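You operate a simulated robot arm through the tools that you are given. There is no shell and no other tool. Be economical: measure what you need, move in short steps, check, and stop when the job is done.

You are at the controls of a simulated robot arm. One attempt, no reset.

JOB
Uncap the small motor and plug in both its cables.
Fine: caps go on the pale green mat; the power stays off.
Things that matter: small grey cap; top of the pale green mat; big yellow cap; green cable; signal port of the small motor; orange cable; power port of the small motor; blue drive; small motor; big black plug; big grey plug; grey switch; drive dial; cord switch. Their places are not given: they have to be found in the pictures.

It is judged by the outcome, as a careful person would: the job done as asked, and still so three seconds after it is handed in. It fails if anything else is knocked over, pushed out of place, dropped, spilled or broken. Lids that push on must go on centred and level and be pressed home; caps that screw on are set level and turned clockwise until they are tight.

ROBOT AND FRAMES
A 7-joint arm with a two-finger parallel gripper, fixed in place. Base frame: the origin is at the foot of the arm, x ahead of it, y to its left, z up; the work surface is at about z = 0.749. Lengths are in m, angles in degrees, forces in N, time in s.
With the tool pointing down near the work surface it reaches from about 0.3 to 0.68 m from the base axis. Its first joint turns from -66.0 to 66.0 degrees. Payload 1.57 kg.
Tool frame: the origin (TCP) lies between the finger pads and is the grasp point; the fingertips stand 0.03 m ahead of it; z points along the fingers, y is the line along which they close. Largest opening 0.11 m; finger width 0.024, thickness 0.012; the body of the gripper, 0.048 by 0.112 m, starts 0.078 m behind the TCP.
Orientation is that of the tool frame in the base frame, as a unit quaternion [w, x, y, z]. With the fingers straight down and closing along the base's y, the tool's x points along the base's -x, its y along +y and its z along -z.

CONTROLS
- The arm moves only by the tool step_arm. Its argument "targets" is a list of rows, each an object (a shift or turn left out is 0, a gripper value left out holds the last) with "angular": the turn, a rotation vector about the tool's x, y, z in units of 90 degrees (1.0 is 90 degrees), a list of three; "dp": the shift along the tool's x, y, z in units of 250 mm (1.0 is 250 mm), a list of three; "fingers": the closure in counts, from 0 (fully open) to 255 (shut). In form: [{"angular": [wx, wy, wz], "dp": [x, y, z], "fingers": fingers}, ...]. A call has 1 to 10 rows; each row is the pose to reach, as a shift and turn from the pose commanded when the call began, along the tool's axes at that moment. A call with a number of a shift or a turn outside -1 to 1 is refused whole. Each row takes 0.2 s and may step no farther than 0.05 m and 8.6 degrees from the row before; otherwise, or with a gripper value out of range, the whole call is refused. Where a pose cannot be reached the arm comes as near as it can. A force on the tool above 40 N (or 10 N above the force at the start of the call, whichever is more), or a blocked arm, ends the call early, and 0.2 s more pass. The fingers move at their own pace (about 0.108 m/s each) and stop on an object; they squeeze with about 25 N. The grip force told is the motor's: it shows also when the fingers shut on nothing. Time passes only in rows, and 0.2 s behind the last, so rows that repeat a pose let the fingers close. It gives the time, the measured TCP pose, the force on the tool (base axes), the opening and the grip force at its end, in the units of the frame above (readings bear some noise).
- Cameras (640 x 400 px; columns grow to the right, rows downward): "scene" is fixed at [0.1632, -0.4089, 1.3924]; the picture's right is [0.74, -0.67, 0.00], its down [-0.51, -0.57, -0.64] and it looks along [0.43, 0.48, -0.76] (base axes); focal length 352 px, centre (320, 200). "wrist" rides on the gripper at [-0.036, 0, -0.08] in the tool frame; the picture's right is [0.00, -1.00, 0.00], its down [0.97, 0.00, -0.24] and it looks along [0.24, 0.00, 0.97] (tool axes); focal length 218 px, centre (320, 200).
- snapshot(camera): a new picture of that camera. The clock stands still meanwhile.
- pixel_to_xyz(camera, pixels): for up to 12 pixels [column, row] of the newest picture of that camera ("zoom" is the newest enlarged one), the place [x, y, z] in the base frame of the surface seen there, good to about 0.002 m, but the place of the scene camera against the robot may be out by one fixed shift of up to 0.018 m in any direction. The clock stands still meanwhile.
- enlarge(camera, box): a new picture of the part [left, top, right, bottom] of that camera's present view, enlarged. The clock stands still meanwhile.
- close_job(): hands the job in; it is judged then, once.

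Go step by step. Measure first, check grasps and placings, and put right what went wrong. The budget is 80 turns and 38 pictures, counting those below and the enlarged ones. Unless the task says otherwise, let go and move clear before handing in, and close with one line.

The tools are called after "Call:" by a JSON object that holds its "op" and its "data". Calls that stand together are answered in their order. step_arm: Moves the arm, as the interface text tells. Its arguments: {"type":"object","properties":{"targets":{"type":"array","items":{"type":"object","properties":{"angular":{"type":"array","items":{"type":"number"}},"dp":{"type":"array","items":{"type":"number"}},"fingers":{"type":"number"}}}}},"required":["targets"]} The other tools are called the same way: snapshot (camera) takes a picture; pixel_to_xyz (camera, pixels) gives the place of the surface under pixels of a picture; enlarge (camera, box) takes an enlarged picture of a part of a camera's view; close_job () hands the job in.

At the start:

```text
t: 0.0
tcp_pos: [0.4233, -0.0526, 0.991]
tool_rot: [0.0, 0.0, 1.0, -0.001]
ft_force: [0.2, 0.0, 1.3]
finger_gap: 0.1103
gripper_force: 0.1
```

scene: 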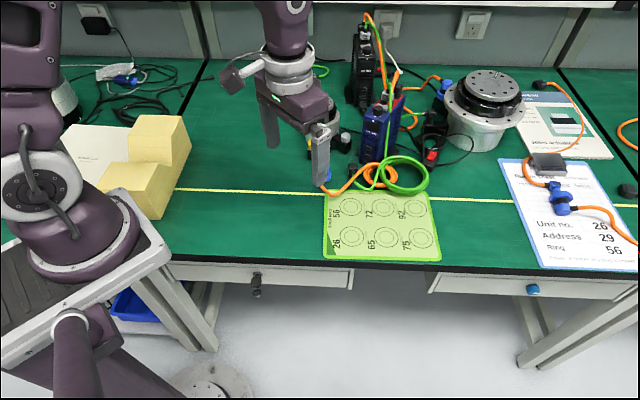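
wrist: 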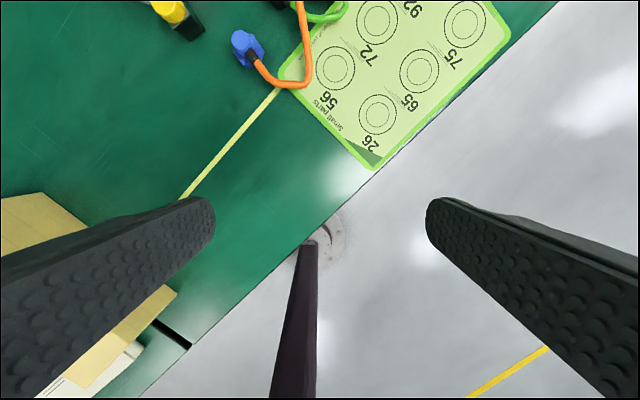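

The scene shows the gripper hiding the area around (330,150), where the small motor seems to be. I'll enlarge that region.

Call:
{"op": "enlarge", "data": {"camera": "scene", "box": [260, 60, 480, 200]}}

Call:
{"op": "enlarge", "data": {"camera": "wrist", "box": [120, 0, 380, 160]}}

```text
2.86 times, centred on (370, 130) of scene
```

zoom: 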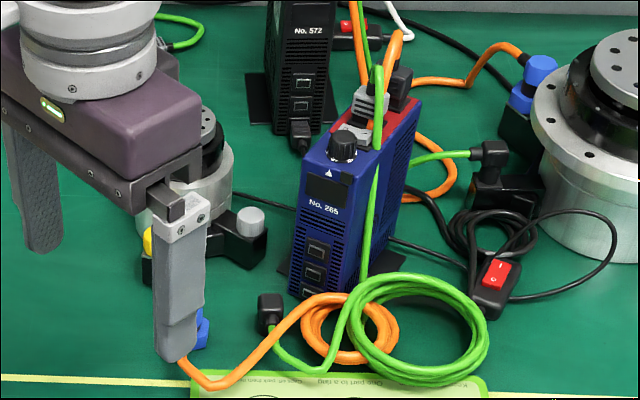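

```text
2.46 times, centred on (250, 80) of wrist
```

zoom: 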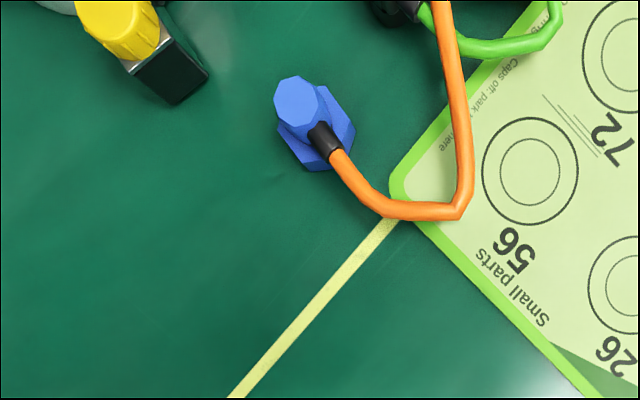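

The small motor is behind the gripper with a yellow and a grey cap; the orange cable ends in a blue plug, the green one in a black plug. I'll measure some points.

Call:
{"op": "pixel_to_xyz", "data": {"camera": "zoom", "pixels": [[120, 30], [165, 80], [300, 95], [325, 130], [310, 160], [530, 158], [540, 40], [405, 12]]}}

Call:
{"op": "pixel_to_xyz", "data": {"camera": "scene", "pixels": [[327, 175], [352, 168], [346, 136], [328, 110], [375, 120], [340, 210], [430, 200], [430, 255], [325, 255]]}}

```text
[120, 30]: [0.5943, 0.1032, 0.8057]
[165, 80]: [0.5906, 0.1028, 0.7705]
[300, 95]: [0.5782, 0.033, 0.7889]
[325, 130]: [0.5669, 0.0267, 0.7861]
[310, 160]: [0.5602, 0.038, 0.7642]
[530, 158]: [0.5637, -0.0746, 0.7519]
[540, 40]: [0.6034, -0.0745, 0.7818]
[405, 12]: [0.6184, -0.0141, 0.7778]
```

```text
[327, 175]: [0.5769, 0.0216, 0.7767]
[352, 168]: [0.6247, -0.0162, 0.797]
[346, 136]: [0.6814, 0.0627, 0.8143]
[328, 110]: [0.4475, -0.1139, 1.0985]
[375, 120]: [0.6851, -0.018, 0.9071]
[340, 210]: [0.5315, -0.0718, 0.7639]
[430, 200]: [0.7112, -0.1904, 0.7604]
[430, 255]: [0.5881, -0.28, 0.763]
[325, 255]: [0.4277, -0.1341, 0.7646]
```

Scene heights read ~0.012 high relative to the wrist camera. I'll move the hand left and forward, staying high, to see the motor from the wrist and clear the scene view.

Call:
{"op": "step_arm", "data": {"targets": [{"dp": [-0.08, 0.14, 0]}, {"dp": [-0.16, 0.28, 0]}, {"dp": [-0.24, 0.42, 0]}, {"dp": [-0.32, 0.56, 0]}, {"dp": [-0.4, 0.7, 0]}, {"dp": [-0.4, 0.7, 0]}]}}

Call:
{"op": "snapshot", "data": {"camera": "wrist"}}

Call:
{"op": "enlarge", "data": {"camera": "scene", "box": [260, 70, 440, 200]}}

```text
t: 1.4
tcp_pos: [0.5231, 0.1236, 0.9917]
tool_rot: [0.0, 0.0, 1.0, 0.0]
ft_force: [0.2, 0.0, 0.5]
finger_gap: 0.1099
gripper_force: 0.1
```

```text
33 pictures are left
```

wrist: 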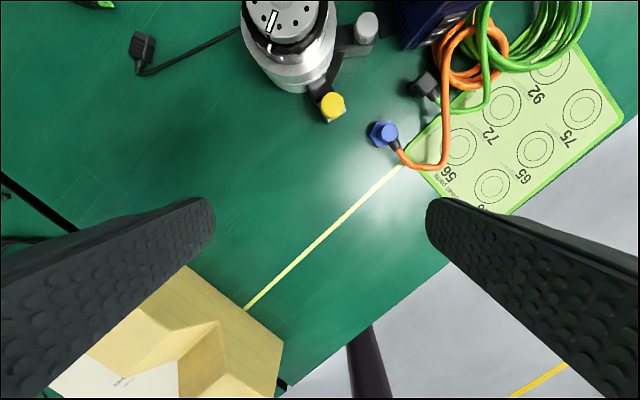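

```text
3.08 times, centred on (350, 135) of scene
```

zoom: 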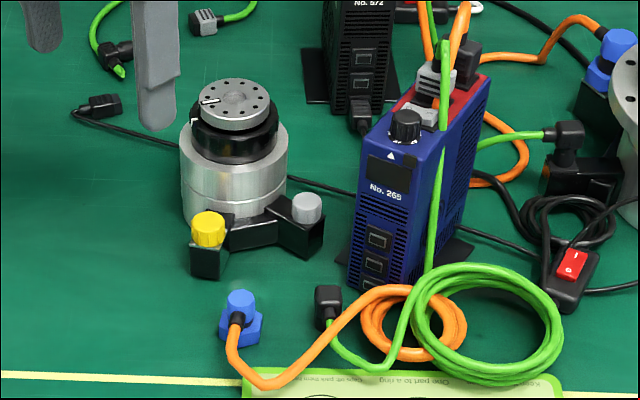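

Both ports point upward with caps on top; plugs stand upright on the table. I'll measure all of them through the wrist camera.

Call:
{"op": "pixel_to_xyz", "data": {"camera": "wrist", "pixels": [[332, 104], [327, 114], [366, 25], [385, 132], [375, 133], [390, 143], [426, 82], [432, 92], [458, 147], [350, 130], [501, 105], [286, 18]]}}

Call:
{"op": "pixel_to_xyz", "data": {"camera": "zoom", "pixels": [[209, 222], [209, 265], [306, 202], [310, 240], [240, 298], [255, 335], [328, 292], [326, 315], [405, 120], [238, 95], [200, 370], [280, 210]]}}

Call:
{"op": "enlarge", "data": {"camera": "wrist", "box": [270, 0, 460, 170]}}

```text
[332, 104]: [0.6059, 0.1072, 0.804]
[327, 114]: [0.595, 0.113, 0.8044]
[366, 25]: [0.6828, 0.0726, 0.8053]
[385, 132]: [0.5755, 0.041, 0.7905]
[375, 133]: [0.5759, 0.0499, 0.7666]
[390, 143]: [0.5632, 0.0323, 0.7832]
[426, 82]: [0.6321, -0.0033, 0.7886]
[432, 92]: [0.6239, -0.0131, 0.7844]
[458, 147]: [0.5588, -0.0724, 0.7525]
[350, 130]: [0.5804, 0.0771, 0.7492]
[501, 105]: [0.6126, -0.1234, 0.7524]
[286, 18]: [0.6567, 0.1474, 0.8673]
```

```text
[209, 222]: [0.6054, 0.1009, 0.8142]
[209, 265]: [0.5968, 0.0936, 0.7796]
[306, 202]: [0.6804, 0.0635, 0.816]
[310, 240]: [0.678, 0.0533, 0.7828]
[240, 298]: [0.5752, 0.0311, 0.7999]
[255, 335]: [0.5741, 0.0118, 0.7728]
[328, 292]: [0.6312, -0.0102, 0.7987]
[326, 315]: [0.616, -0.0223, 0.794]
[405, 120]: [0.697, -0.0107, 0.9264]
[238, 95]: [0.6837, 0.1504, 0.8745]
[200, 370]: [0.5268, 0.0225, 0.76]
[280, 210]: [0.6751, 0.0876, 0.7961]
```

```text
2.35 times, centred on (365, 85) of wrist
```

zoom: 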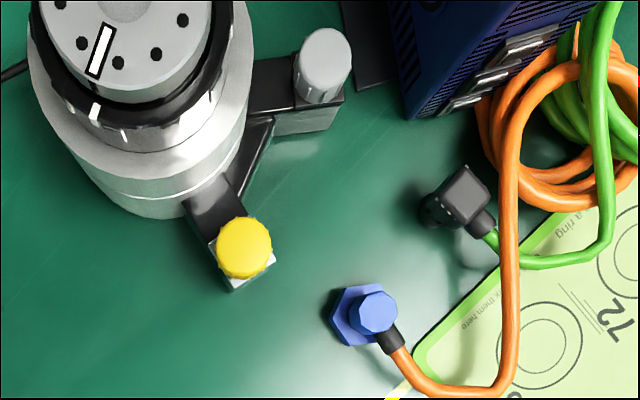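

The caps' tops are at z≈0.804: yellow about (0.606, 0.107), grey about (0.683, 0.073). I'll go above the yellow cap with a partly closed gripper and look again.

Call:
{"op": "step_arm", "data": {"targets": [{"dp": [-0.08, -0.016, 0.1], "fingers": 100}, {"dp": [-0.16, -0.033, 0.2]}, {"dp": [-0.25, -0.05, 0.3]}, {"dp": [-0.332, -0.066, 0.44]}, {"dp": [-0.332, -0.066, 0.56]}, {"dp": [-0.332, -0.066, 0.56]}]}}

Call:
{"op": "snapshot", "data": {"camera": "wrist"}}

```text
t: 2.8
tcp_pos: [0.6063, 0.1049, 0.8503]
tool_rot: [0.0, 0.0, 1.0, 0.0]
ft_force: [-0.3, 0.3, -0.1]
finger_gap: 0.0667
gripper_force: 0.1
```

```text
30 pictures are left
```

wrist: 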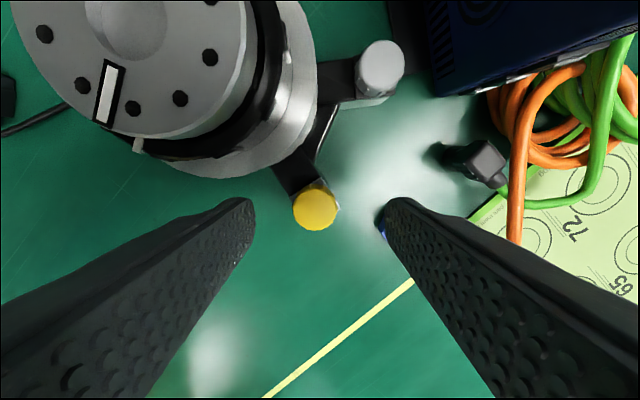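

Call:
{"op": "pixel_to_xyz", "data": {"camera": "wrist", "pixels": [[316, 209], [296, 210], [336, 210], [316, 190], [316, 227], [381, 65], [361, 65], [403, 65], [380, 48], [333, 190], [375, 100], [440, 80]]}}

Call:
{"op": "enlarge", "data": {"camera": "wrist", "box": [250, 20, 510, 240]}}

```text
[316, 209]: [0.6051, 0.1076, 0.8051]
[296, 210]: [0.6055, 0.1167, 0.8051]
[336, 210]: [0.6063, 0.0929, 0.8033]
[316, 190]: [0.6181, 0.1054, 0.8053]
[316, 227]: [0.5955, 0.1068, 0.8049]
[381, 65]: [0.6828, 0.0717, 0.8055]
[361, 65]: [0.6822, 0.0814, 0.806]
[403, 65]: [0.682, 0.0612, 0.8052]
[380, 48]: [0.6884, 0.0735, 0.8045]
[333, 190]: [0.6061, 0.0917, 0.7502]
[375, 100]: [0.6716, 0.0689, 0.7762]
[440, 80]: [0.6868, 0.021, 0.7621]
```

```text
1.82 times, centred on (380, 130) of wrist
```

zoom: 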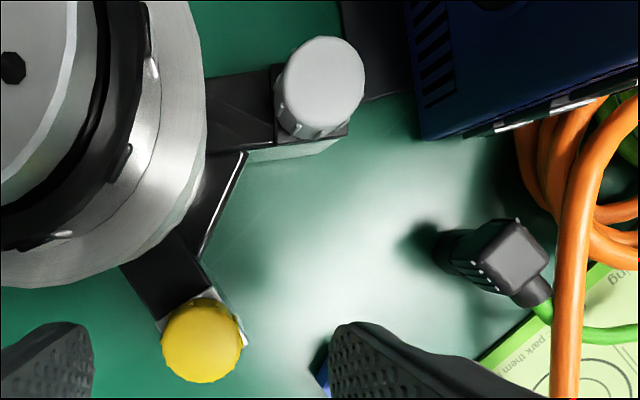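

Yellow cap centre is (0.606, 0.106), radius ≈0.012, top 0.805, bracket top ≈0.777. I'll descend to TCP z≈0.812 and close.

Call:
{"op": "step_arm", "data": {"targets": [{"dp": [0, 0.004, 0.08], "fingers": 140}, {"dp": [0, 0.004, 0.152]}, {"dp": [0, 0.004, 0.152], "fingers": 255}, {"dp": [0, 0.004, 0.152]}, {"dp": [0, 0.004, 0.152]}]}}

```text
t: 3.7
tcp_pos: [0.6074, 0.1076, 0.8163]
tool_rot: [0.002, 0.0, 1.0, 0.001]
ft_force: [-5.4, -0.3, 12.0]
finger_gap: 0.0356
gripper_force: 25.0
stopped in row 4: the force on the tool passed its limit (the readings are from after the stop); the commanded pose is now the measured one
```

The gap stopped at 0.0356 with 12 N upward, wider than the cap appears. I'll look before doing anything.

Call:
{"op": "enlarge", "data": {"camera": "wrist", "box": [220, 130, 420, 290]}}

Call:
{"op": "enlarge", "data": {"camera": "scene", "box": [290, 90, 390, 170]}}

```text
2.50 times, centred on (320, 210) of wrist
```

zoom: 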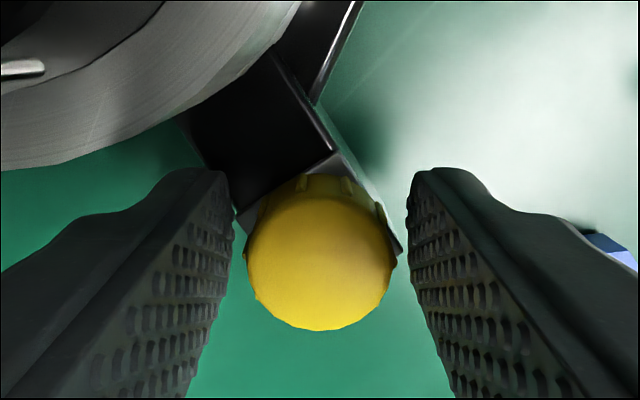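

```text
5.00 times, centred on (340, 130) of scene
```

zoom: 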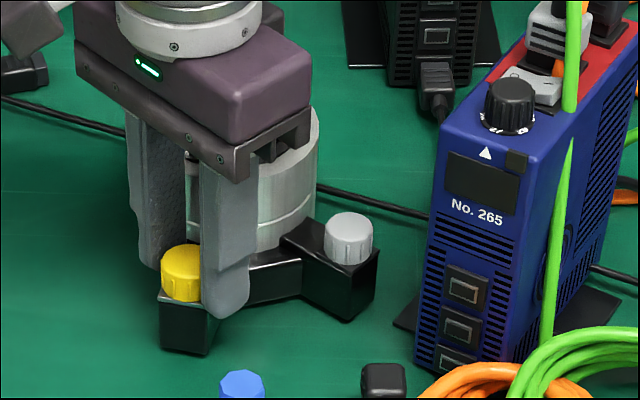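

The fingertips had caught the corners of the square post (its top is higher than I read). I'll open, raise to tips ≈0.792, and close on the cap alone.

Call:
{"op": "step_arm", "data": {"targets": [{"dp": [0, 0, 0], "fingers": 130}, {"dp": [0.004, 0, -0.024]}, {"dp": [0.004, 0, -0.024]}, {"dp": [0.004, -0.004, -0.024], "fingers": 255}, {"dp": [0.004, -0.004, -0.024]}, {"dp": [0.004, -0.004, -0.024]}]}}

```text
t: 5.1
tcp_pos: [0.6055, 0.1079, 0.8218]
tool_rot: [0.003, 0.0, 1.0, 0.002]
ft_force: [-1.6, 6.5, 2.3]
finger_gap: 0.0244
gripper_force: 25.0
```

Gap 0.0244 — that's the cap, with a slight 6.5 N sideways load. I'll relax that offset and try a small lift.

Call:
{"op": "step_arm", "data": {"targets": [{"dp": [0, 0.006, 0]}, {"dp": [0, 0.006, -0.006]}, {"dp": [0, 0.006, -0.012]}, {"dp": [0, 0.006, -0.016]}]}}

```text
t: 6.1
tcp_pos: [0.6059, 0.1087, 0.8254]
tool_rot: [0.004, -0.001, 1.0, 0.001]
ft_force: [-0.3, -0.3, -0.3]
finger_gap: 0.0242
gripper_force: 24.6
```

It rose 4 mm with no load. I'll lift another 25 mm and look.

Call:
{"op": "step_arm", "data": {"targets": [{"dp": [0, 0, -0.04]}, {"dp": [0, 0, -0.1]}, {"dp": [0, 0, -0.2]}, {"dp": [0, 0, -0.2]}]}}

Call:
{"op": "enlarge", "data": {"camera": "scene", "box": [290, 80, 410, 180]}}

```text
t: 7.1
tcp_pos: [0.6067, 0.1086, 0.8756]
tool_rot: [0.003, -0.001, 1.0, 0.001]
ft_force: [0.0, -0.1, -0.6]
finger_gap: 0.0243
gripper_force: 24.5
```

```text
4.00 times, centred on (350, 130) of scene
```

zoom: 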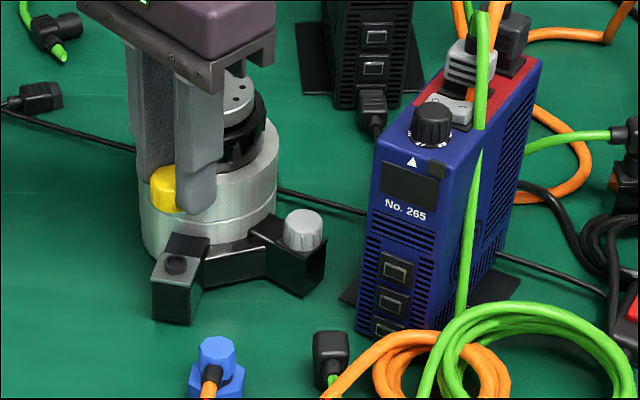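

The yellow cap is off and held, exposing a round port. I'll carry it back and over toward the mat, and view the rings from there.

Call:
{"op": "step_arm", "data": {"targets": [{"dp": [0.15, 0, -0.1]}, {"dp": [0.3, -0.05, -0.17]}, {"dp": [0.308, -0.23, -0.22]}, {"dp": [0.308, -0.41, -0.26]}, {"dp": [0.308, -0.6, -0.26]}, {"dp": [0.308, -0.78, -0.26]}, {"dp": [0.308, -0.93, -0.26]}, {"dp": [0.308, -0.93, -0.26]}]}}

Call:
{"op": "snapshot", "data": {"camera": "wrist"}}

```text
t: 8.9
tcp_pos: [0.5296, -0.1251, 0.9406]
tool_rot: [0.004, -0.001, 1.0, 0.002]
ft_force: [0.1, 0.4, 0.4]
finger_gap: 0.0242
gripper_force: 24.8
```

```text
25 pictures are left
```

wrist: 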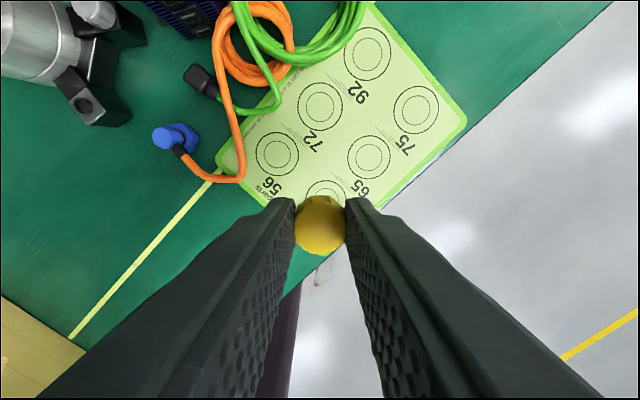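

Call:
{"op": "pixel_to_xyz", "data": {"camera": "wrist", "pixels": [[368, 157], [278, 154], [321, 107], [416, 110], [330, 185], [82, 104], [88, 104], [176, 136], [200, 78], [120, 115], [96, 60], [94, 12]]}}

Call:
{"op": "enlarge", "data": {"camera": "wrist", "box": [50, 50, 250, 190]}}

```text
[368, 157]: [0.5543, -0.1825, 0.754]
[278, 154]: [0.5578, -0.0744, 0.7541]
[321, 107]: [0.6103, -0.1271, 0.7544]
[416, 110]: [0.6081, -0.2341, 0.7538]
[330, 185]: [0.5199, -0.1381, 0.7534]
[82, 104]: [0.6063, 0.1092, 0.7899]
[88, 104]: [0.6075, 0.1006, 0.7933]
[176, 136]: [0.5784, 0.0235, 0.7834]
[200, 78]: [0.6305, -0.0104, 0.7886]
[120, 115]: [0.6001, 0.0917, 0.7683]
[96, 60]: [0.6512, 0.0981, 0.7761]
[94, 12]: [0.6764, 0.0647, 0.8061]
```

```text
2.86 times, centred on (150, 120) of wrist
```

zoom: 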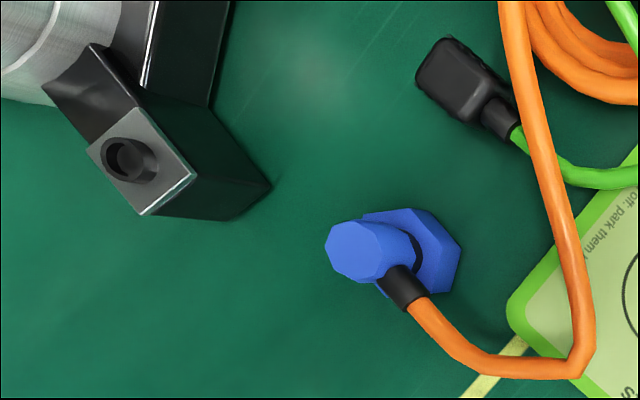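

Ring 65 is at (0.554, -0.182), ring 26 works out to (0.502, -0.130). I'll lower the yellow cap to ring 65.

Call:
{"op": "step_arm", "data": {"targets": [{"dp": [-0.05, -0.114, 0.08]}, {"dp": [-0.098, -0.228, 0.16]}, {"dp": [-0.098, -0.228, 0.32]}, {"dp": [-0.098, -0.228, 0.48]}, {"dp": [-0.098, -0.228, 0.56]}, {"dp": [-0.098, -0.228, 0.575]}, {"dp": [-0.098, -0.228, 0.59]}, {"dp": [-0.098, -0.228, 0.605]}]}}

```text
t: 10.7
tcp_pos: [0.5549, -0.1814, 0.7877]
tool_rot: [0.003, 0.0, 1.0, 0.001]
ft_force: [-0.4, 0.5, 0.1]
finger_gap: 0.024
gripper_force: 25.1
```

No contact yet at 0.788. Going down further in small steps.

Call:
{"op": "step_arm", "data": {"targets": [{"dp": [0, 0, 0.004]}, {"dp": [0, 0, 0.008]}, {"dp": [0, 0, 0.012]}, {"dp": [0, 0, 0.014]}]}}

Call:
{"op": "enlarge", "data": {"camera": "scene", "box": [330, 170, 450, 260]}}

```text
t: 11.7
tcp_pos: [0.5542, -0.1813, 0.7835]
tool_rot: [0.004, 0.0, 1.0, 0.001]
ft_force: [-1.5, 0.8, 7.1]
finger_gap: 0.0239
gripper_force: 24.9
```

```text
4.44 times, centred on (390, 215) of scene
```

zoom: 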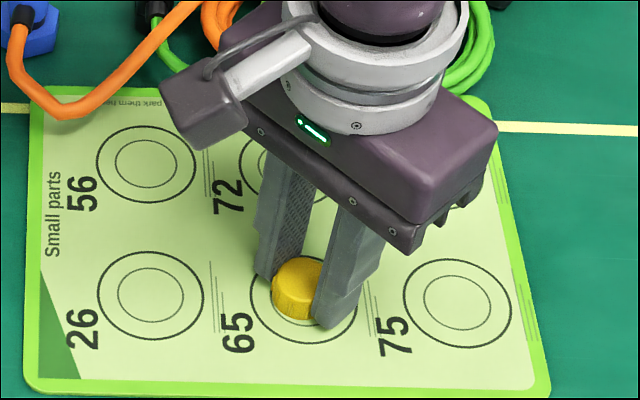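

Contact at 0.7835 with the cap in ring 65. I'll open and rise, then head back toward the grey cap.

Call:
{"op": "step_arm", "data": {"targets": [{"dp": [0, 0, -0.002], "fingers": 180}, {"dp": [0, 0, -0.002], "fingers": 130}, {"dp": [0, 0, -0.002]}, {"dp": [0, 0, -0.1]}, {"dp": [0, 0, -0.28]}, {"dp": [0, 0, -0.46]}, {"dp": [0.05, 0.1, -0.55]}, {"dp": [0.08, 0.27, -0.55]}, {"dp": [0.1, 0.46, -0.55]}, {"dp": [0.1, 0.65, -0.55]}]}}

Call:
{"op": "snapshot", "data": {"camera": "wrist"}}

```text
t: 13.9
tcp_pos: [0.5275, -0.0179, 0.9234]
tool_rot: [0.004, -0.001, 1.0, 0.0]
ft_force: [1.0, 0.2, -0.2]
finger_gap: 0.0538
gripper_force: 0.1
```

```text
22 pictures are left
```

wrist: 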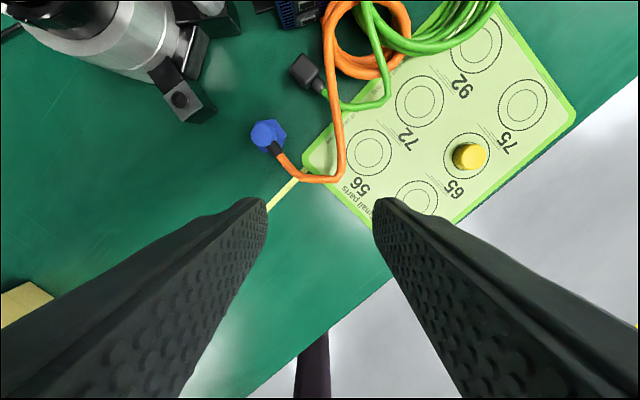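

Yellow cap stands in ring 65. Next the grey cap; I'll measure the drive's near-side clearance first.

Call:
{"op": "pixel_to_xyz", "data": {"camera": "scene", "pixels": [[367, 119], [363, 140], [361, 158], [385, 128], [378, 108], [388, 100], [358, 170], [346, 136], [357, 140]]}}

```text
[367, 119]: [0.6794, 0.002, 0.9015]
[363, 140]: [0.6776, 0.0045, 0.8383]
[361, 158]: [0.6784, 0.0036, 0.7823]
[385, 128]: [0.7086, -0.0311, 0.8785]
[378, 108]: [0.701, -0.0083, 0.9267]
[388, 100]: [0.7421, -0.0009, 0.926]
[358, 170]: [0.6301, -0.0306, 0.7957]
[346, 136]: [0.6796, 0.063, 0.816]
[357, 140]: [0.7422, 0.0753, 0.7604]
```

The drive's near-left edge is at about (0.678, 0.012), rising to ~0.91, so the gripper body must be turned ~49° clockwise to lie parallel to its face. I'll do the turn while moving above the grey cap.

Call:
{"op": "step_arm", "data": {"targets": [{"dp": [-0.05, 0.1, -0.05], "angular": [0, 0, 0.09]}, {"dp": [-0.1, 0.22, -0.068], "angular": [0, 0, 0.18]}, {"dp": [-0.2, 0.34, -0.068], "angular": [0, 0, 0.27]}, {"dp": [-0.32, 0.36, -0.068], "angular": [0, 0, 0.36]}, {"dp": [-0.47, 0.36, -0.068], "angular": [0, 0, 0.45]}, {"dp": [-0.622, 0.36, -0.068], "angular": [0, 0, 0.54]}, {"dp": [-0.622, 0.36, -0.068], "angular": [0, 0, 0.54]}]}}

Call:
{"op": "snapshot", "data": {"camera": "wrist"}}

```text
t: 15.5
tcp_pos: [0.6842, 0.0694, 0.9404]
tool_rot: [0.002, 0.412, 0.911, 0.001]
ft_force: [-0.1, -0.6, -0.6]
finger_gap: 0.0537
gripper_force: 0.0
```

```text
21 pictures are left
```

wrist: 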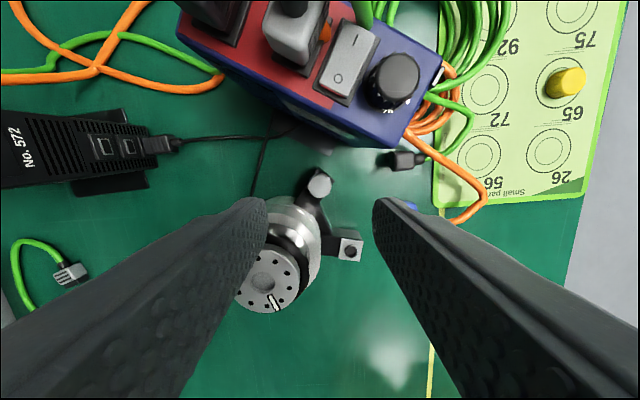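

Call:
{"op": "pixel_to_xyz", "data": {"camera": "wrist", "pixels": [[319, 185], [308, 185], [331, 185], [319, 174], [349, 250], [400, 143], [200, 45], [300, 115], [265, 283]]}}

```text
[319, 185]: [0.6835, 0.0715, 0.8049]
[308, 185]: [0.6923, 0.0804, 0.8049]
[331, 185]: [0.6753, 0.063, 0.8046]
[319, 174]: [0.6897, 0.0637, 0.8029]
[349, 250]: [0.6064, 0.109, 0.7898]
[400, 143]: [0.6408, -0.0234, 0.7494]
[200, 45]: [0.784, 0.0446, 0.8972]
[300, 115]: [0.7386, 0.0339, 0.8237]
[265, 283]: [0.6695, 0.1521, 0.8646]
```

The grey cap is at (0.6835, 0.072) with the drive about 4 cm off in picture-up. I'll descend straight to TCP z≈0.822 and close.

Call:
{"op": "step_arm", "data": {"targets": [{"dp": [0.0096, 0.005, 0.15]}, {"dp": [0.0096, 0.005, 0.3]}, {"dp": [0.0096, 0.005, 0.4]}, {"dp": [0.0096, 0.005, 0.474]}, {"dp": [0.0096, 0.005, 0.474]}, {"dp": [0.0096, 0.005, 0.474], "fingers": 255}, {"dp": [0.0096, 0.005, 0.474]}, {"dp": [0.0096, 0.005, 0.474]}]}}

```text
t: 17.3
tcp_pos: [0.6835, 0.074, 0.8216]
tool_rot: [0.003, 0.411, 0.912, 0.002]
ft_force: [-4.2, -6.6, -1.2]
finger_gap: 0.0199
gripper_force: 24.7
```

Gripped at 0.0199 gap; relaxing the side load and lifting.

Call:
{"op": "step_arm", "data": {"targets": [{"dp": [0, -0.006, 0]}, {"dp": [0, -0.006, -0.008]}, {"dp": [0, -0.006, -0.02]}, {"dp": [0, -0.006, -0.06]}, {"dp": [0, -0.006, -0.2]}, {"dp": [0, -0.006, -0.36]}, {"dp": [0, -0.006, -0.5]}]}}

Call:
{"op": "enlarge", "data": {"camera": "scene", "box": [280, 60, 420, 190]}}

```text
t: 18.9
tcp_pos: [0.6816, 0.0726, 0.947]
tool_rot: [0.002, 0.411, 0.912, 0.002]
ft_force: [0.0, -0.4, 0.1]
finger_gap: 0.0202
gripper_force: 24.9
```

```text
3.08 times, centred on (350, 125) of scene
```

zoom: 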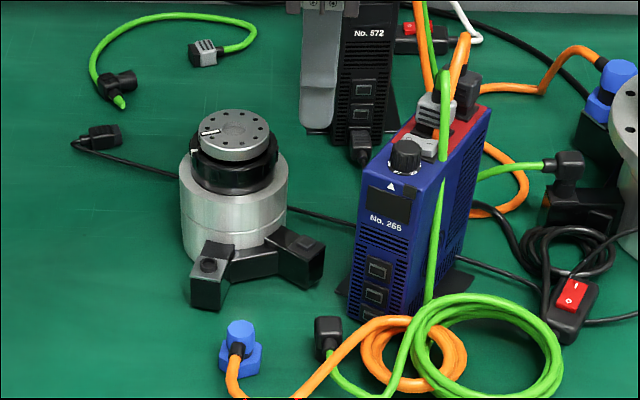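

The grey cap is off and held. I'll carry it back around the drive toward ring 26.

Call:
{"op": "step_arm", "data": {"targets": [{"dp": [0.13, -0.15, 0]}, {"dp": [0.265, -0.3, 0]}, {"dp": [0.207, -0.476, 0.02]}, {"dp": [0.148, -0.652, 0.05]}, {"dp": [0.09, -0.828, 0.1]}, {"dp": [0.09, -0.828, 0.1]}]}}

```text
refused: row 2 steps farther than a row can; nothing moved
```

Call:
{"op": "step_arm", "data": {"targets": [{"dp": [0.13, -0.14, 0]}, {"dp": [0.25, -0.28, 0]}, {"dp": [0.21, -0.46, 0.02]}, {"dp": [0.15, -0.64, 0.05]}, {"dp": [0.09, -0.81, 0.09]}, {"dp": [0.09, -0.828, 0.1]}]}}

Call:
{"op": "snapshot", "data": {"camera": "wrist"}}

```text
t: 20.3
tcp_pos: [0.5115, -0.0476, 0.9219]
tool_rot: [0.003, 0.411, 0.912, 0.002]
ft_force: [0.0, 0.1, 0.6]
finger_gap: 0.0198
gripper_force: 25.4
```

```text
19 pictures are left
```

wrist: 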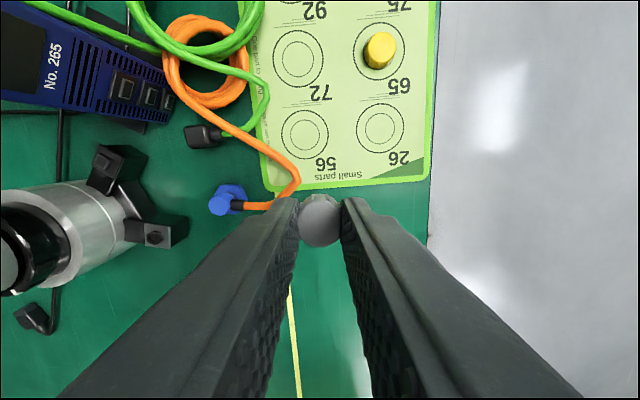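

Ring 26 is at pixel (380,128), matching my computed (0.502, -0.130). Lowering the grey cap there.

Call:
{"op": "step_arm", "data": {"targets": [{"dp": [-0.11, -0.12, 0.1]}, {"dp": [-0.222, -0.247, 0.17]}, {"dp": [-0.222, -0.247, 0.34]}, {"dp": [-0.222, -0.247, 0.48]}, {"dp": [-0.222, -0.247, 0.53]}, {"dp": [-0.222, -0.247, 0.54]}, {"dp": [-0.222, -0.247, 0.546]}, {"dp": [-0.222, -0.247, 0.552]}, {"dp": [-0.222, -0.247, 0.556]}]}}

```text
t: 22.4
tcp_pos: [0.5035, -0.1302, 0.7827]
tool_rot: [0.003, 0.411, 0.912, 0.003]
ft_force: [-3.4, 2.8, 14.7]
finger_gap: 0.021
gripper_force: 24.8
stopped in row 9: the force on the tool passed its limit (the readings are from after the stop); the commanded pose is now the measured one
```

Contact at 0.7827. I'll open, rise and take a look from above the plugs.

Call:
{"op": "step_arm", "data": {"targets": [{"dp": [0, 0, -0.006], "fingers": 190}, {"dp": [0, 0, -0.006], "fingers": 140}, {"dp": [0, 0, -0.006]}, {"dp": [0, 0, -0.12]}, {"dp": [0, 0, -0.3]}, {"dp": [0.11, 0.12, -0.36]}, {"dp": [0.22, 0.26, -0.4]}, {"dp": [0.29, 0.42, -0.4]}, {"dp": [0.29, 0.42, -0.4]}]}}

Call:
{"op": "snapshot", "data": {"camera": "wrist"}}

```text
t: 24.4
tcp_pos: [0.5337, -0.0046, 0.8835]
tool_rot: [0.003, 0.411, 0.912, 0.002]
ft_force: [0.0, -0.2, -0.3]
finger_gap: 0.0494
gripper_force: 0.0
```

```text
18 pictures are left
```

wrist: 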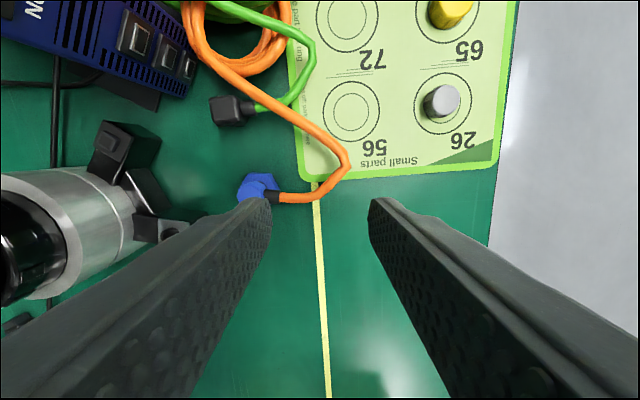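

Both caps stand in their rings. Moving above the blue plug to look at it closely.

Call:
{"op": "step_arm", "data": {"targets": [{"dp": [0, 0.12, 0]}, {"dp": [0.007, 0.238, 0.06]}, {"dp": [0.007, 0.238, 0.06]}]}}

Call:
{"op": "enlarge", "data": {"camera": "wrist", "box": [170, 60, 430, 270]}}

```text
t: 25.2
tcp_pos: [0.5768, 0.0361, 0.8689]
tool_rot: [0.003, 0.41, 0.912, 0.003]
ft_force: [-1.0, -0.1, 0.3]
finger_gap: 0.0499
gripper_force: 0.1
```

```text
1.90 times, centred on (300, 165) of wrist
```

zoom: 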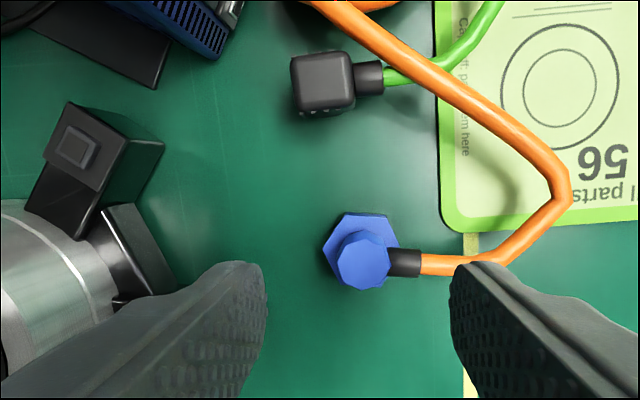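

The cable exits toward picture right, along my closing line, so I need to turn 90° for gripping. To learn the correct plug orientation I'll view the already-plugged big motor and a close-up of the small motor's ports.

Call:
{"op": "enlarge", "data": {"camera": "scene", "box": [400, 70, 500, 180]}}

Call:
{"op": "enlarge", "data": {"camera": "scene", "box": [315, 125, 375, 175]}}

```text
3.64 times, centred on (450, 125) of scene
```

zoom: 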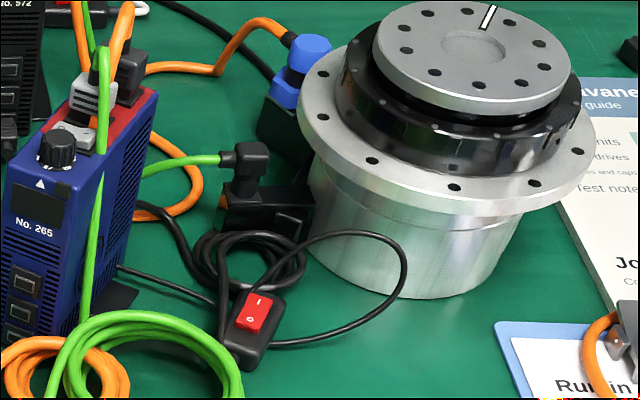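

```text
8.00 times, centred on (345, 150) of scene
```

zoom: 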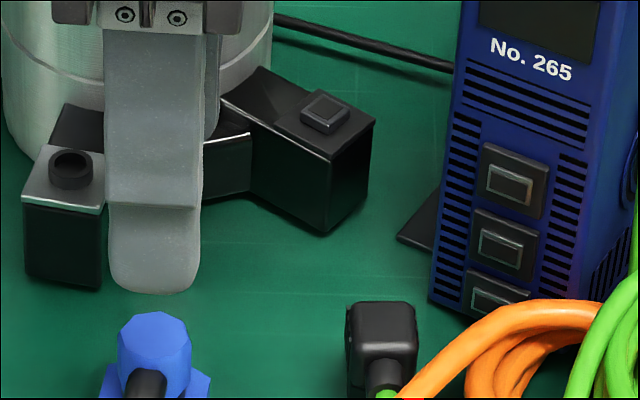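

On the big motor both cables leave radially outward. The blue plug's cable already points about radially for the power port; the black one needs ~49° of yaw, toward -y. I'll turn the gripper −90° so that it closes across the blue plug's cable.

Call:
{"op": "step_arm", "data": {"targets": [{"angular": [0, 0, -0.094], "dp": [0, 0, -0.02]}, {"angular": [0, 0, -0.188], "dp": [0, 0, -0.04]}, {"angular": [0, 0, -0.282], "dp": [0, 0, -0.06]}, {"angular": [0, 0, -0.376], "dp": [0, 0, -0.06]}, {"angular": [0, 0, -0.47], "dp": [0, 0, -0.06]}, {"angular": [0, 0, -0.564], "dp": [0, 0, -0.06]}, {"angular": [0, 0, -0.658], "dp": [0, 0, -0.06]}, {"angular": [0, 0, -0.752], "dp": [0, 0, -0.06]}, {"angular": [0, 0, -0.846], "dp": [0, 0, -0.06]}, {"angular": [0, 0, -0.94], "dp": [0, 0, -0.06]}]}}

Call:
{"op": "snapshot", "data": {"camera": "wrist"}}

```text
t: 27.4
tcp_pos: [0.578, 0.034, 0.8827]
tool_rot: [0.005, -0.311, 0.95, 0.0]
ft_force: [0.4, -0.2, 0.2]
finger_gap: 0.0497
gripper_force: 0.0
```

```text
14 pictures are left
```

wrist: 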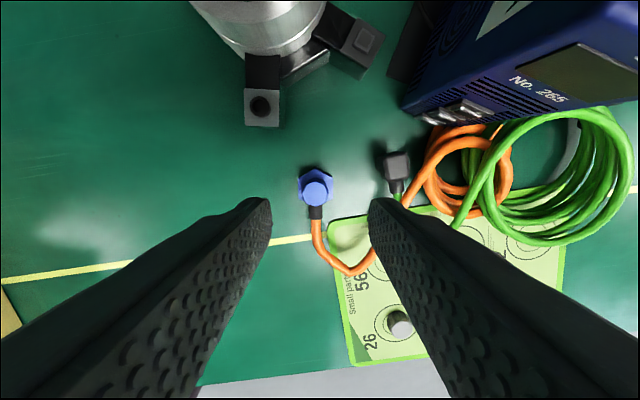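

The power port post (262,106) and the blue plug's exit both line up with the picture axes, so this yaw suits both. Measuring.

Call:
{"op": "pixel_to_xyz", "data": {"camera": "wrist", "pixels": [[317, 190], [304, 190], [330, 190], [317, 179], [304, 178], [262, 105], [252, 118], [274, 118], [365, 40], [398, 166], [317, 213], [272, 96]]}}

Call:
{"op": "enlarge", "data": {"camera": "wrist", "box": [230, 10, 430, 230]}}

```text
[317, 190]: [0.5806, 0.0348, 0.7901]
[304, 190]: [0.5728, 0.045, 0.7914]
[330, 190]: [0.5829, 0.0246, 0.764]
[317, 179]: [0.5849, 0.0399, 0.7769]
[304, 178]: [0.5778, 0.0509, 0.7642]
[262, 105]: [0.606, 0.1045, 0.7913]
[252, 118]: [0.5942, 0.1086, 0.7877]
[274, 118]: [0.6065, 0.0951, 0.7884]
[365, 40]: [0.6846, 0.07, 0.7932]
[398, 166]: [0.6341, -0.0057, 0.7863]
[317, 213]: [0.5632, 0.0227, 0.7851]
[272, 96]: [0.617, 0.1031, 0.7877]
```

```text
1.82 times, centred on (330, 120) of wrist
```

zoom: 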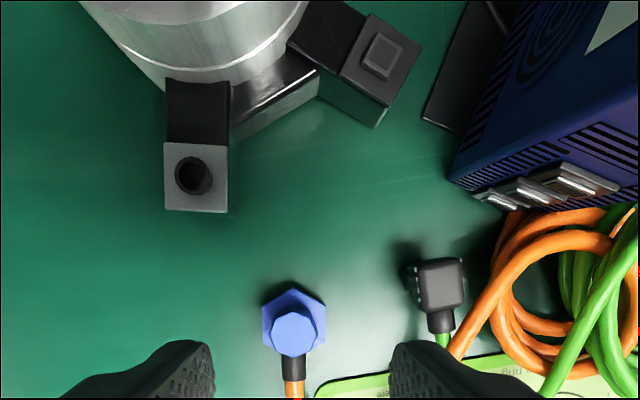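

Post top ≈0.788, blue plug top ≈0.79. By projection the plug sits 4 mm to the left of my axis; I'll correct, descend so tips stay above the flange (~0.767), and grip.

Call:
{"op": "step_arm", "data": {"targets": [{"dp": [0.005, 0.0176, 0.1]}, {"dp": [0.005, 0.0176, 0.2]}, {"dp": [0.005, 0.0176, 0.28]}, {"dp": [0.005, 0.0176, 0.319]}, {"dp": [0.005, 0.0176, 0.319], "fingers": 200}, {"dp": [0.005, 0.0176, 0.319], "fingers": 255}, {"dp": [0.005, 0.0176, 0.319]}, {"dp": [0.005, 0.0176, 0.319]}]}}

```text
t: 29.2
tcp_pos: [0.5754, 0.0383, 0.8048]
tool_rot: [0.004, -0.31, 0.951, 0.0]
ft_force: [-0.2, 0.1, -0.3]
finger_gap: 0.0201
gripper_force: 24.6
```

Gripped cleanly (gap 0.020, no side load). I'll lift 8 cm, move over the power port and look.

Call:
{"op": "step_arm", "data": {"targets": [{"dp": [0, 0, -0.06]}, {"dp": [0, 0, -0.2]}, {"dp": [0, 0, -0.32]}, {"dp": [-0.08, 0.05, -0.32]}, {"dp": [-0.17, 0.1, -0.32]}, {"dp": [-0.257, 0.155, -0.3]}, {"dp": [-0.257, 0.155, -0.25]}, {"dp": [-0.257, 0.155, -0.25]}]}}

Call:
{"op": "snapshot", "data": {"camera": "wrist"}}

Call:
{"op": "enlarge", "data": {"camera": "scene", "box": [295, 95, 385, 185]}}

```text
t: 31.0
tcp_pos: [0.6033, 0.1066, 0.867]
tool_rot: [0.004, -0.31, 0.951, 0.0]
ft_force: [-0.8, -0.6, -0.5]
finger_gap: 0.0202
gripper_force: 25.0
```

```text
12 pictures are left
```

wrist: 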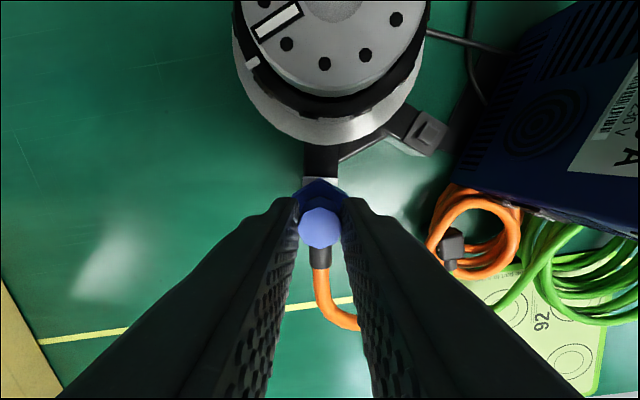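

```text
4.44 times, centred on (340, 140) of scene
```

zoom: 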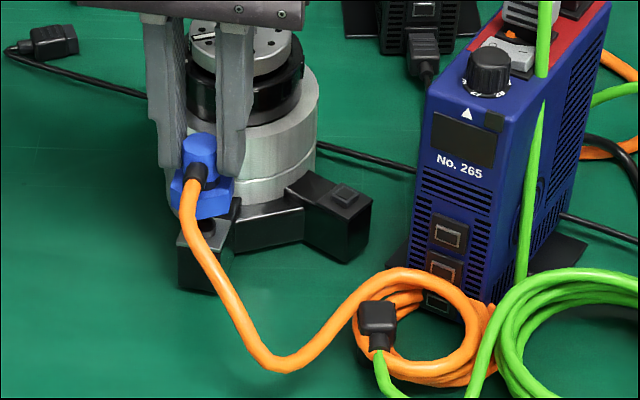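

Call:
{"op": "enlarge", "data": {"camera": "wrist", "box": [280, 130, 360, 260]}}

```text
3.08 times, centred on (320, 195) of wrist
```

zoom: 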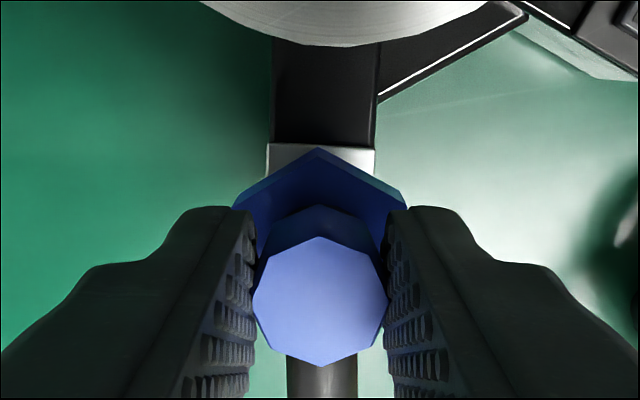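

The post's rear edge (zoom row 143) puts the port ~2 mm further toward the motor; sideways it is centred. I'll shift 2 mm and lower gently.

Call:
{"op": "step_arm", "data": {"targets": [{"dp": [-0.008, -0.002, 0.03]}, {"dp": [-0.008, -0.002, 0.05]}, {"dp": [-0.008, -0.002, 0.06]}, {"dp": [-0.008, -0.002, 0.07]}, {"dp": [-0.008, -0.002, 0.078]}, {"dp": [-0.008, -0.002, 0.086]}]}}

```text
t: 32.4
tcp_pos: [0.6047, 0.1072, 0.8448]
tool_rot: [0.004, -0.31, 0.951, 0.0]
ft_force: [-0.1, -0.2, -0.4]
finger_gap: 0.0203
gripper_force: 24.6
```

No force at 0.845, so the plug is going over the boss. Continuing down to a firm stop.

Call:
{"op": "step_arm", "data": {"targets": [{"dp": [0, 0, 0.004]}, {"dp": [0, 0, 0.008]}, {"dp": [0, 0, 0.012]}, {"dp": [0, 0, 0.016]}, {"dp": [0, 0, 0.02]}, {"dp": [0, 0, 0.024]}, {"dp": [0, 0, 0.028]}, {"dp": [0, 0, 0.032]}]}}

```text
t: 34.2
tcp_pos: [0.606, 0.109, 0.8371]
tool_rot: [0.004, -0.31, 0.951, 0.0]
ft_force: [-1.5, 0.7, 20.5]
finger_gap: 0.0202
gripper_force: 25.2
```

It self-centred to (0.606, 0.109) and now meets 20 N at 0.837. Pushing a bit more to see if it's home.

Call:
{"op": "step_arm", "data": {"targets": [{"dp": [0, 0, 0.006]}, {"dp": [0, 0, 0.012]}, {"dp": [0, 0, 0.018]}, {"dp": [0, 0, 0.018]}]}}

Call:
{"op": "enlarge", "data": {"camera": "scene", "box": [310, 115, 370, 175]}}

```text
t: 35.4
tcp_pos: [0.6047, 0.1076, 0.8338]
tool_rot: [0.004, -0.31, 0.951, 0.0]
ft_force: [-5.9, -0.9, 12.0]
finger_gap: 0.0204
gripper_force: 24.8
stopped in row 4: the force on the tool passed its limit (the readings are from after the stop); the commanded pose is now the measured one
```

```text
6.67 times, centred on (340, 145) of scene
```

zoom: 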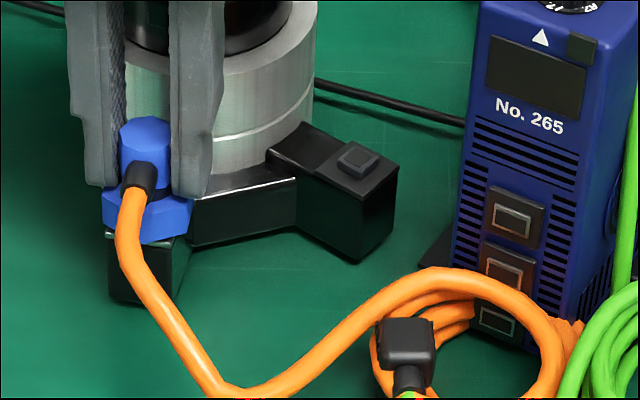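

The flange sits on the post top and the fingertips slid slightly down the column, consistent with being home. I'll release, rise and move above the black plug to check both.

Call:
{"op": "step_arm", "data": {"targets": [{"fingers": 200}, {"fingers": 140}, {"fingers": 140}, {"dp": [0, 0, -0.1]}, {"dp": [0, 0, -0.28]}, {"dp": [0, 0, -0.4]}, {"dp": [0.08, -0.14, -0.4]}, {"dp": [0.13, -0.28, -0.4]}, {"dp": [0.175, -0.425, -0.32]}, {"dp": [0.175, -0.425, -0.3]}]}}

Call:
{"op": "snapshot", "data": {"camera": "wrist"}}

```text
t: 37.6
tcp_pos: [0.6317, -0.004, 0.907]
tool_rot: [0.004, -0.309, 0.951, 0.0]
ft_force: [0.4, 1.0, -0.9]
finger_gap: 0.0497
gripper_force: 0.1
```

```text
8 pictures are left
```

wrist: 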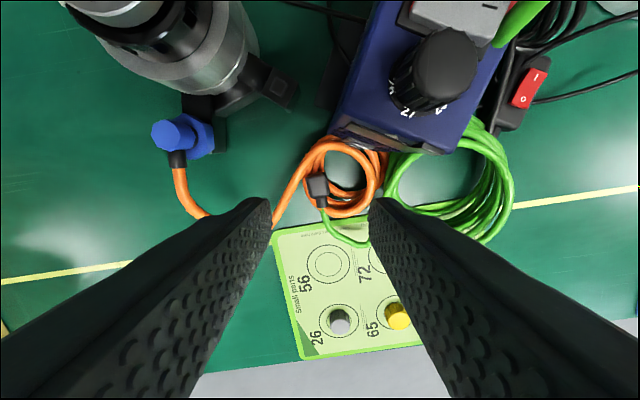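

Black plug at (318,183), blue plug top at (166,135). Measuring both plus the signal port.

Call:
{"op": "pixel_to_xyz", "data": {"camera": "wrist", "pixels": [[318, 183], [309, 183], [327, 183], [318, 176], [318, 191], [166, 135], [205, 135], [280, 92], [330, 165], [345, 205], [425, 100], [340, 130]]}}

Call:
{"op": "enlarge", "data": {"camera": "wrist", "box": [260, 120, 400, 260]}}

```text
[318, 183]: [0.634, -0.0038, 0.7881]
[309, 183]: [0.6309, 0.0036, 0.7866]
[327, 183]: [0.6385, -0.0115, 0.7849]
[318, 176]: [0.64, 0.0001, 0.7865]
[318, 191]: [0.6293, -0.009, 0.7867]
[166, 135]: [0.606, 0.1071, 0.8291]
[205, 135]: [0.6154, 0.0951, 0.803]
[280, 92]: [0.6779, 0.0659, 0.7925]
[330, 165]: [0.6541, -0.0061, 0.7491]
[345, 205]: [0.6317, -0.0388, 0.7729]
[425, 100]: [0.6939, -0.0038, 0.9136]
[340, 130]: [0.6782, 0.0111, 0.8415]
```

```text
2.86 times, centred on (330, 190) of wrist
```

zoom: 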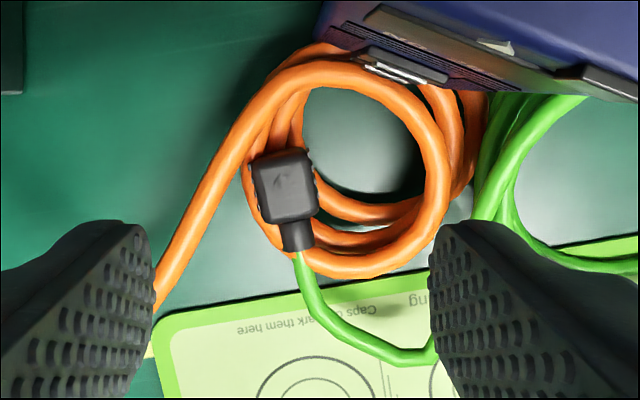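

Blue plug top reads 0.829 = post top + plug height, so it's seated. The black plug (yaw ~9° off my axis) sits beside the orange coil; checking where the green cable runs next to the drive before descending.

Call:
{"op": "pixel_to_xyz", "data": {"camera": "scene", "pixels": [[388, 130], [387, 140], [386, 150], [390, 110], [391, 95], [383, 165]]}}

Call:
{"op": "pixel_to_xyz", "data": {"camera": "wrist", "pixels": [[300, 175], [306, 200], [330, 195], [340, 190], [312, 165], [400, 165], [430, 152], [520, 15]]}}

```text
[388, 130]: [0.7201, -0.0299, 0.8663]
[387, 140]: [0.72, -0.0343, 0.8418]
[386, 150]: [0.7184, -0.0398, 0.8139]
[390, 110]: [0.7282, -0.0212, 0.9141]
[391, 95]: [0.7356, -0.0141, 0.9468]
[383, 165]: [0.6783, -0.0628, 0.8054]
```

```text
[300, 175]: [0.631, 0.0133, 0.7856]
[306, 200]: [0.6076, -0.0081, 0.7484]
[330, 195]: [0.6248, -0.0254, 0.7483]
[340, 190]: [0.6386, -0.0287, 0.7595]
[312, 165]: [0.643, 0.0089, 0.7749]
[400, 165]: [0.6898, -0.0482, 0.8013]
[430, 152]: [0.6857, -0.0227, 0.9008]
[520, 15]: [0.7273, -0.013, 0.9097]
```

The green riser is clear of the gripper body, but an orange strand (zoom 240,185; z≈0.785) lies close to the plug's left side. I'll align the yaw and descend gently with a narrow opening, watching force.

Call:
{"op": "step_arm", "data": {"targets": [{"dp": [-0.0044, 0.0096, 0.05], "angular": [0, 0, -0.05], "fingers": 165}, {"dp": [-0.0044, 0.0096, 0.15], "angular": [0, 0, -0.1]}, {"dp": [-0.0044, 0.0096, 0.25], "angular": [0, 0, -0.1]}, {"dp": [-0.0044, 0.0096, 0.32], "angular": [0, 0, -0.1]}, {"dp": [-0.0044, 0.0096, 0.36], "angular": [0, 0, -0.1]}, {"dp": [-0.0044, 0.0096, 0.4], "angular": [0, 0, -0.1]}]}}

```text
t: 38.9
tcp_pos: [0.6345, -0.0016, 0.8219]
tool_rot: [0.008, -0.383, 0.924, -0.003]
ft_force: [0.0, 0.4, 6.9]
finger_gap: 0.0387
gripper_force: 0.0
stopped in row 6: the force on the tool passed its limit (the readings are from after the stop); the commanded pose is now the measured one
```

Contact at tips ≈0.792. Looking to see what was touched.

Call:
{"op": "enlarge", "data": {"camera": "wrist", "box": [220, 100, 420, 300]}}

```text
2.00 times, centred on (320, 200) of wrist
```

zoom: 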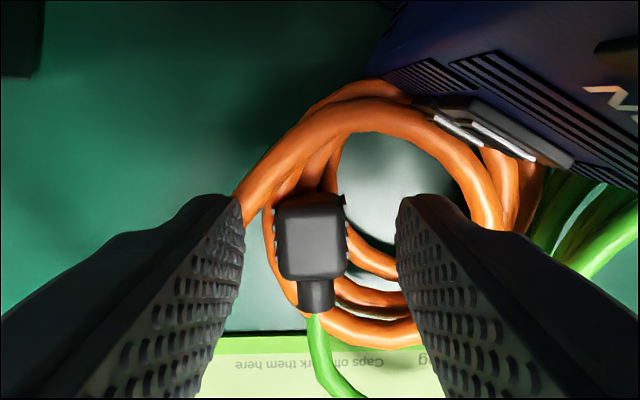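

The left fingertip landed on the orange strand where it leaves the coil. The strand slants away toward picture bottom-left, so I'll narrow the opening to 3 cm, shift ~12 mm toward the cable-exit side, and descend again.

Call:
{"op": "step_arm", "data": {"targets": [{"dp": [0, 0, -0.06]}, {"dp": [0.047, 0.0, -0.06], "fingers": 185}, {"dp": [0.047, 0.0, -0.06]}, {"dp": [0.047, 0.0, -0.02]}, {"dp": [0.047, 0.0, 0.01]}, {"dp": [0.047, 0.0, 0.03]}, {"dp": [0.047, 0.0, 0.048]}, {"dp": [0.047, 0.0, 0.06]}]}}

```text
t: 40.6
tcp_pos: [0.6265, -0.0105, 0.8045]
tool_rot: [0.007, -0.383, 0.924, -0.003]
ft_force: [-0.3, 0.1, 0.6]
finger_gap: 0.0303
gripper_force: 0.1
```

Reached 0.8045 without contact. Closing on the plug.

Call:
{"op": "step_arm", "data": {"targets": [{"fingers": 215}, {"fingers": 255}, {"fingers": 255}, {"fingers": 255}]}}

Call:
{"op": "enlarge", "data": {"camera": "wrist", "box": [220, 100, 420, 300]}}

```text
t: 41.6
tcp_pos: [0.6266, -0.0103, 0.8052]
tool_rot: [0.006, -0.382, 0.924, -0.003]
ft_force: [-0.1, 0.1, -0.8]
finger_gap: 0.0188
gripper_force: 25.3
```

```text
2.00 times, centred on (320, 200) of wrist
```

zoom: 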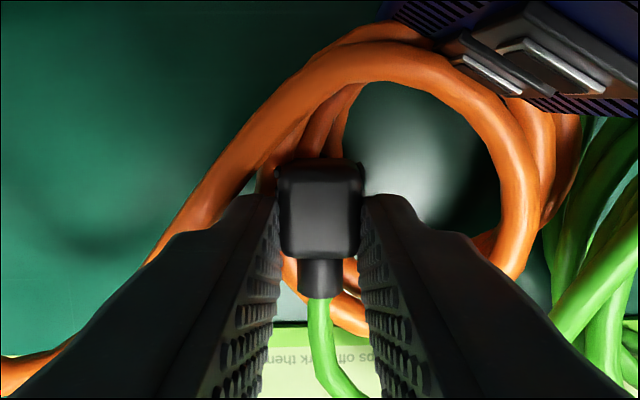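

The plug is held (gap 0.0188), but I hold it ~10 mm off-centre toward its cable. To get a centred grip and clear the drive, I'll lift it, turn it so the cable points to −y, and set it down on the free table at about (0.622, 0.055) to regrip.

Call:
{"op": "step_arm", "data": {"targets": [{"dp": [0, 0, -0.06]}, {"dp": [0, 0, -0.16]}, {"dp": [0, 0, -0.26]}, {"dp": [-0.02, 0.03, -0.28], "angular": [0, 0, -0.085]}, {"dp": [-0.05, 0.07, -0.28], "angular": [0, 0, -0.17]}, {"dp": [-0.08, 0.1, -0.28], "angular": [0, 0, -0.255]}, {"dp": [-0.11, 0.14, -0.28], "angular": [0, 0, -0.34]}, {"dp": [-0.143, 0.17, -0.28], "angular": [0, 0, -0.425]}, {"dp": [-0.143, 0.17, -0.28], "angular": [0, 0, -0.5]}, {"dp": [-0.143, 0.17, -0.28], "angular": [0, 0, -0.5]}]}}

Call:
{"op": "snapshot", "data": {"camera": "wrist"}}

```text
t: 43.9
tcp_pos: [0.6219, 0.0468, 0.8744]
tool_rot: [-0.005, 0.707, -0.707, 0.005]
ft_force: [-0.7, 0.4, -0.8]
finger_gap: 0.0187
gripper_force: 24.9
```

```text
4 pictures are left
```

wrist: 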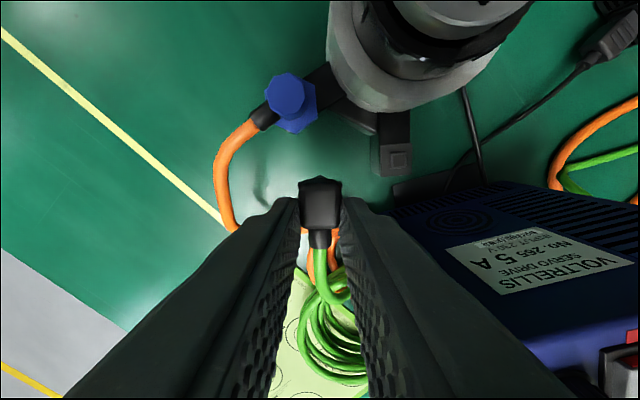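

The signal post (393,155) is aligned with the picture axes, and the table below the plug (320,175) is clear. Lowering to set it down.

Call:
{"op": "step_arm", "data": {"targets": [{"dp": [0, 0, 0.1]}, {"dp": [0, 0, 0.2]}, {"dp": [0, 0, 0.25]}, {"dp": [0, 0, 0.266]}, {"dp": [0, 0, 0.274]}, {"dp": [0, 0, 0.28]}, {"dp": [0, 0, 0.284]}]}}

```text
t: 45.5
tcp_pos: [0.6221, 0.0445, 0.8035]
tool_rot: [-0.005, 0.707, -0.707, 0.004]
ft_force: [-2.7, 0.2, 7.1]
finger_gap: 0.0188
gripper_force: 24.7
```

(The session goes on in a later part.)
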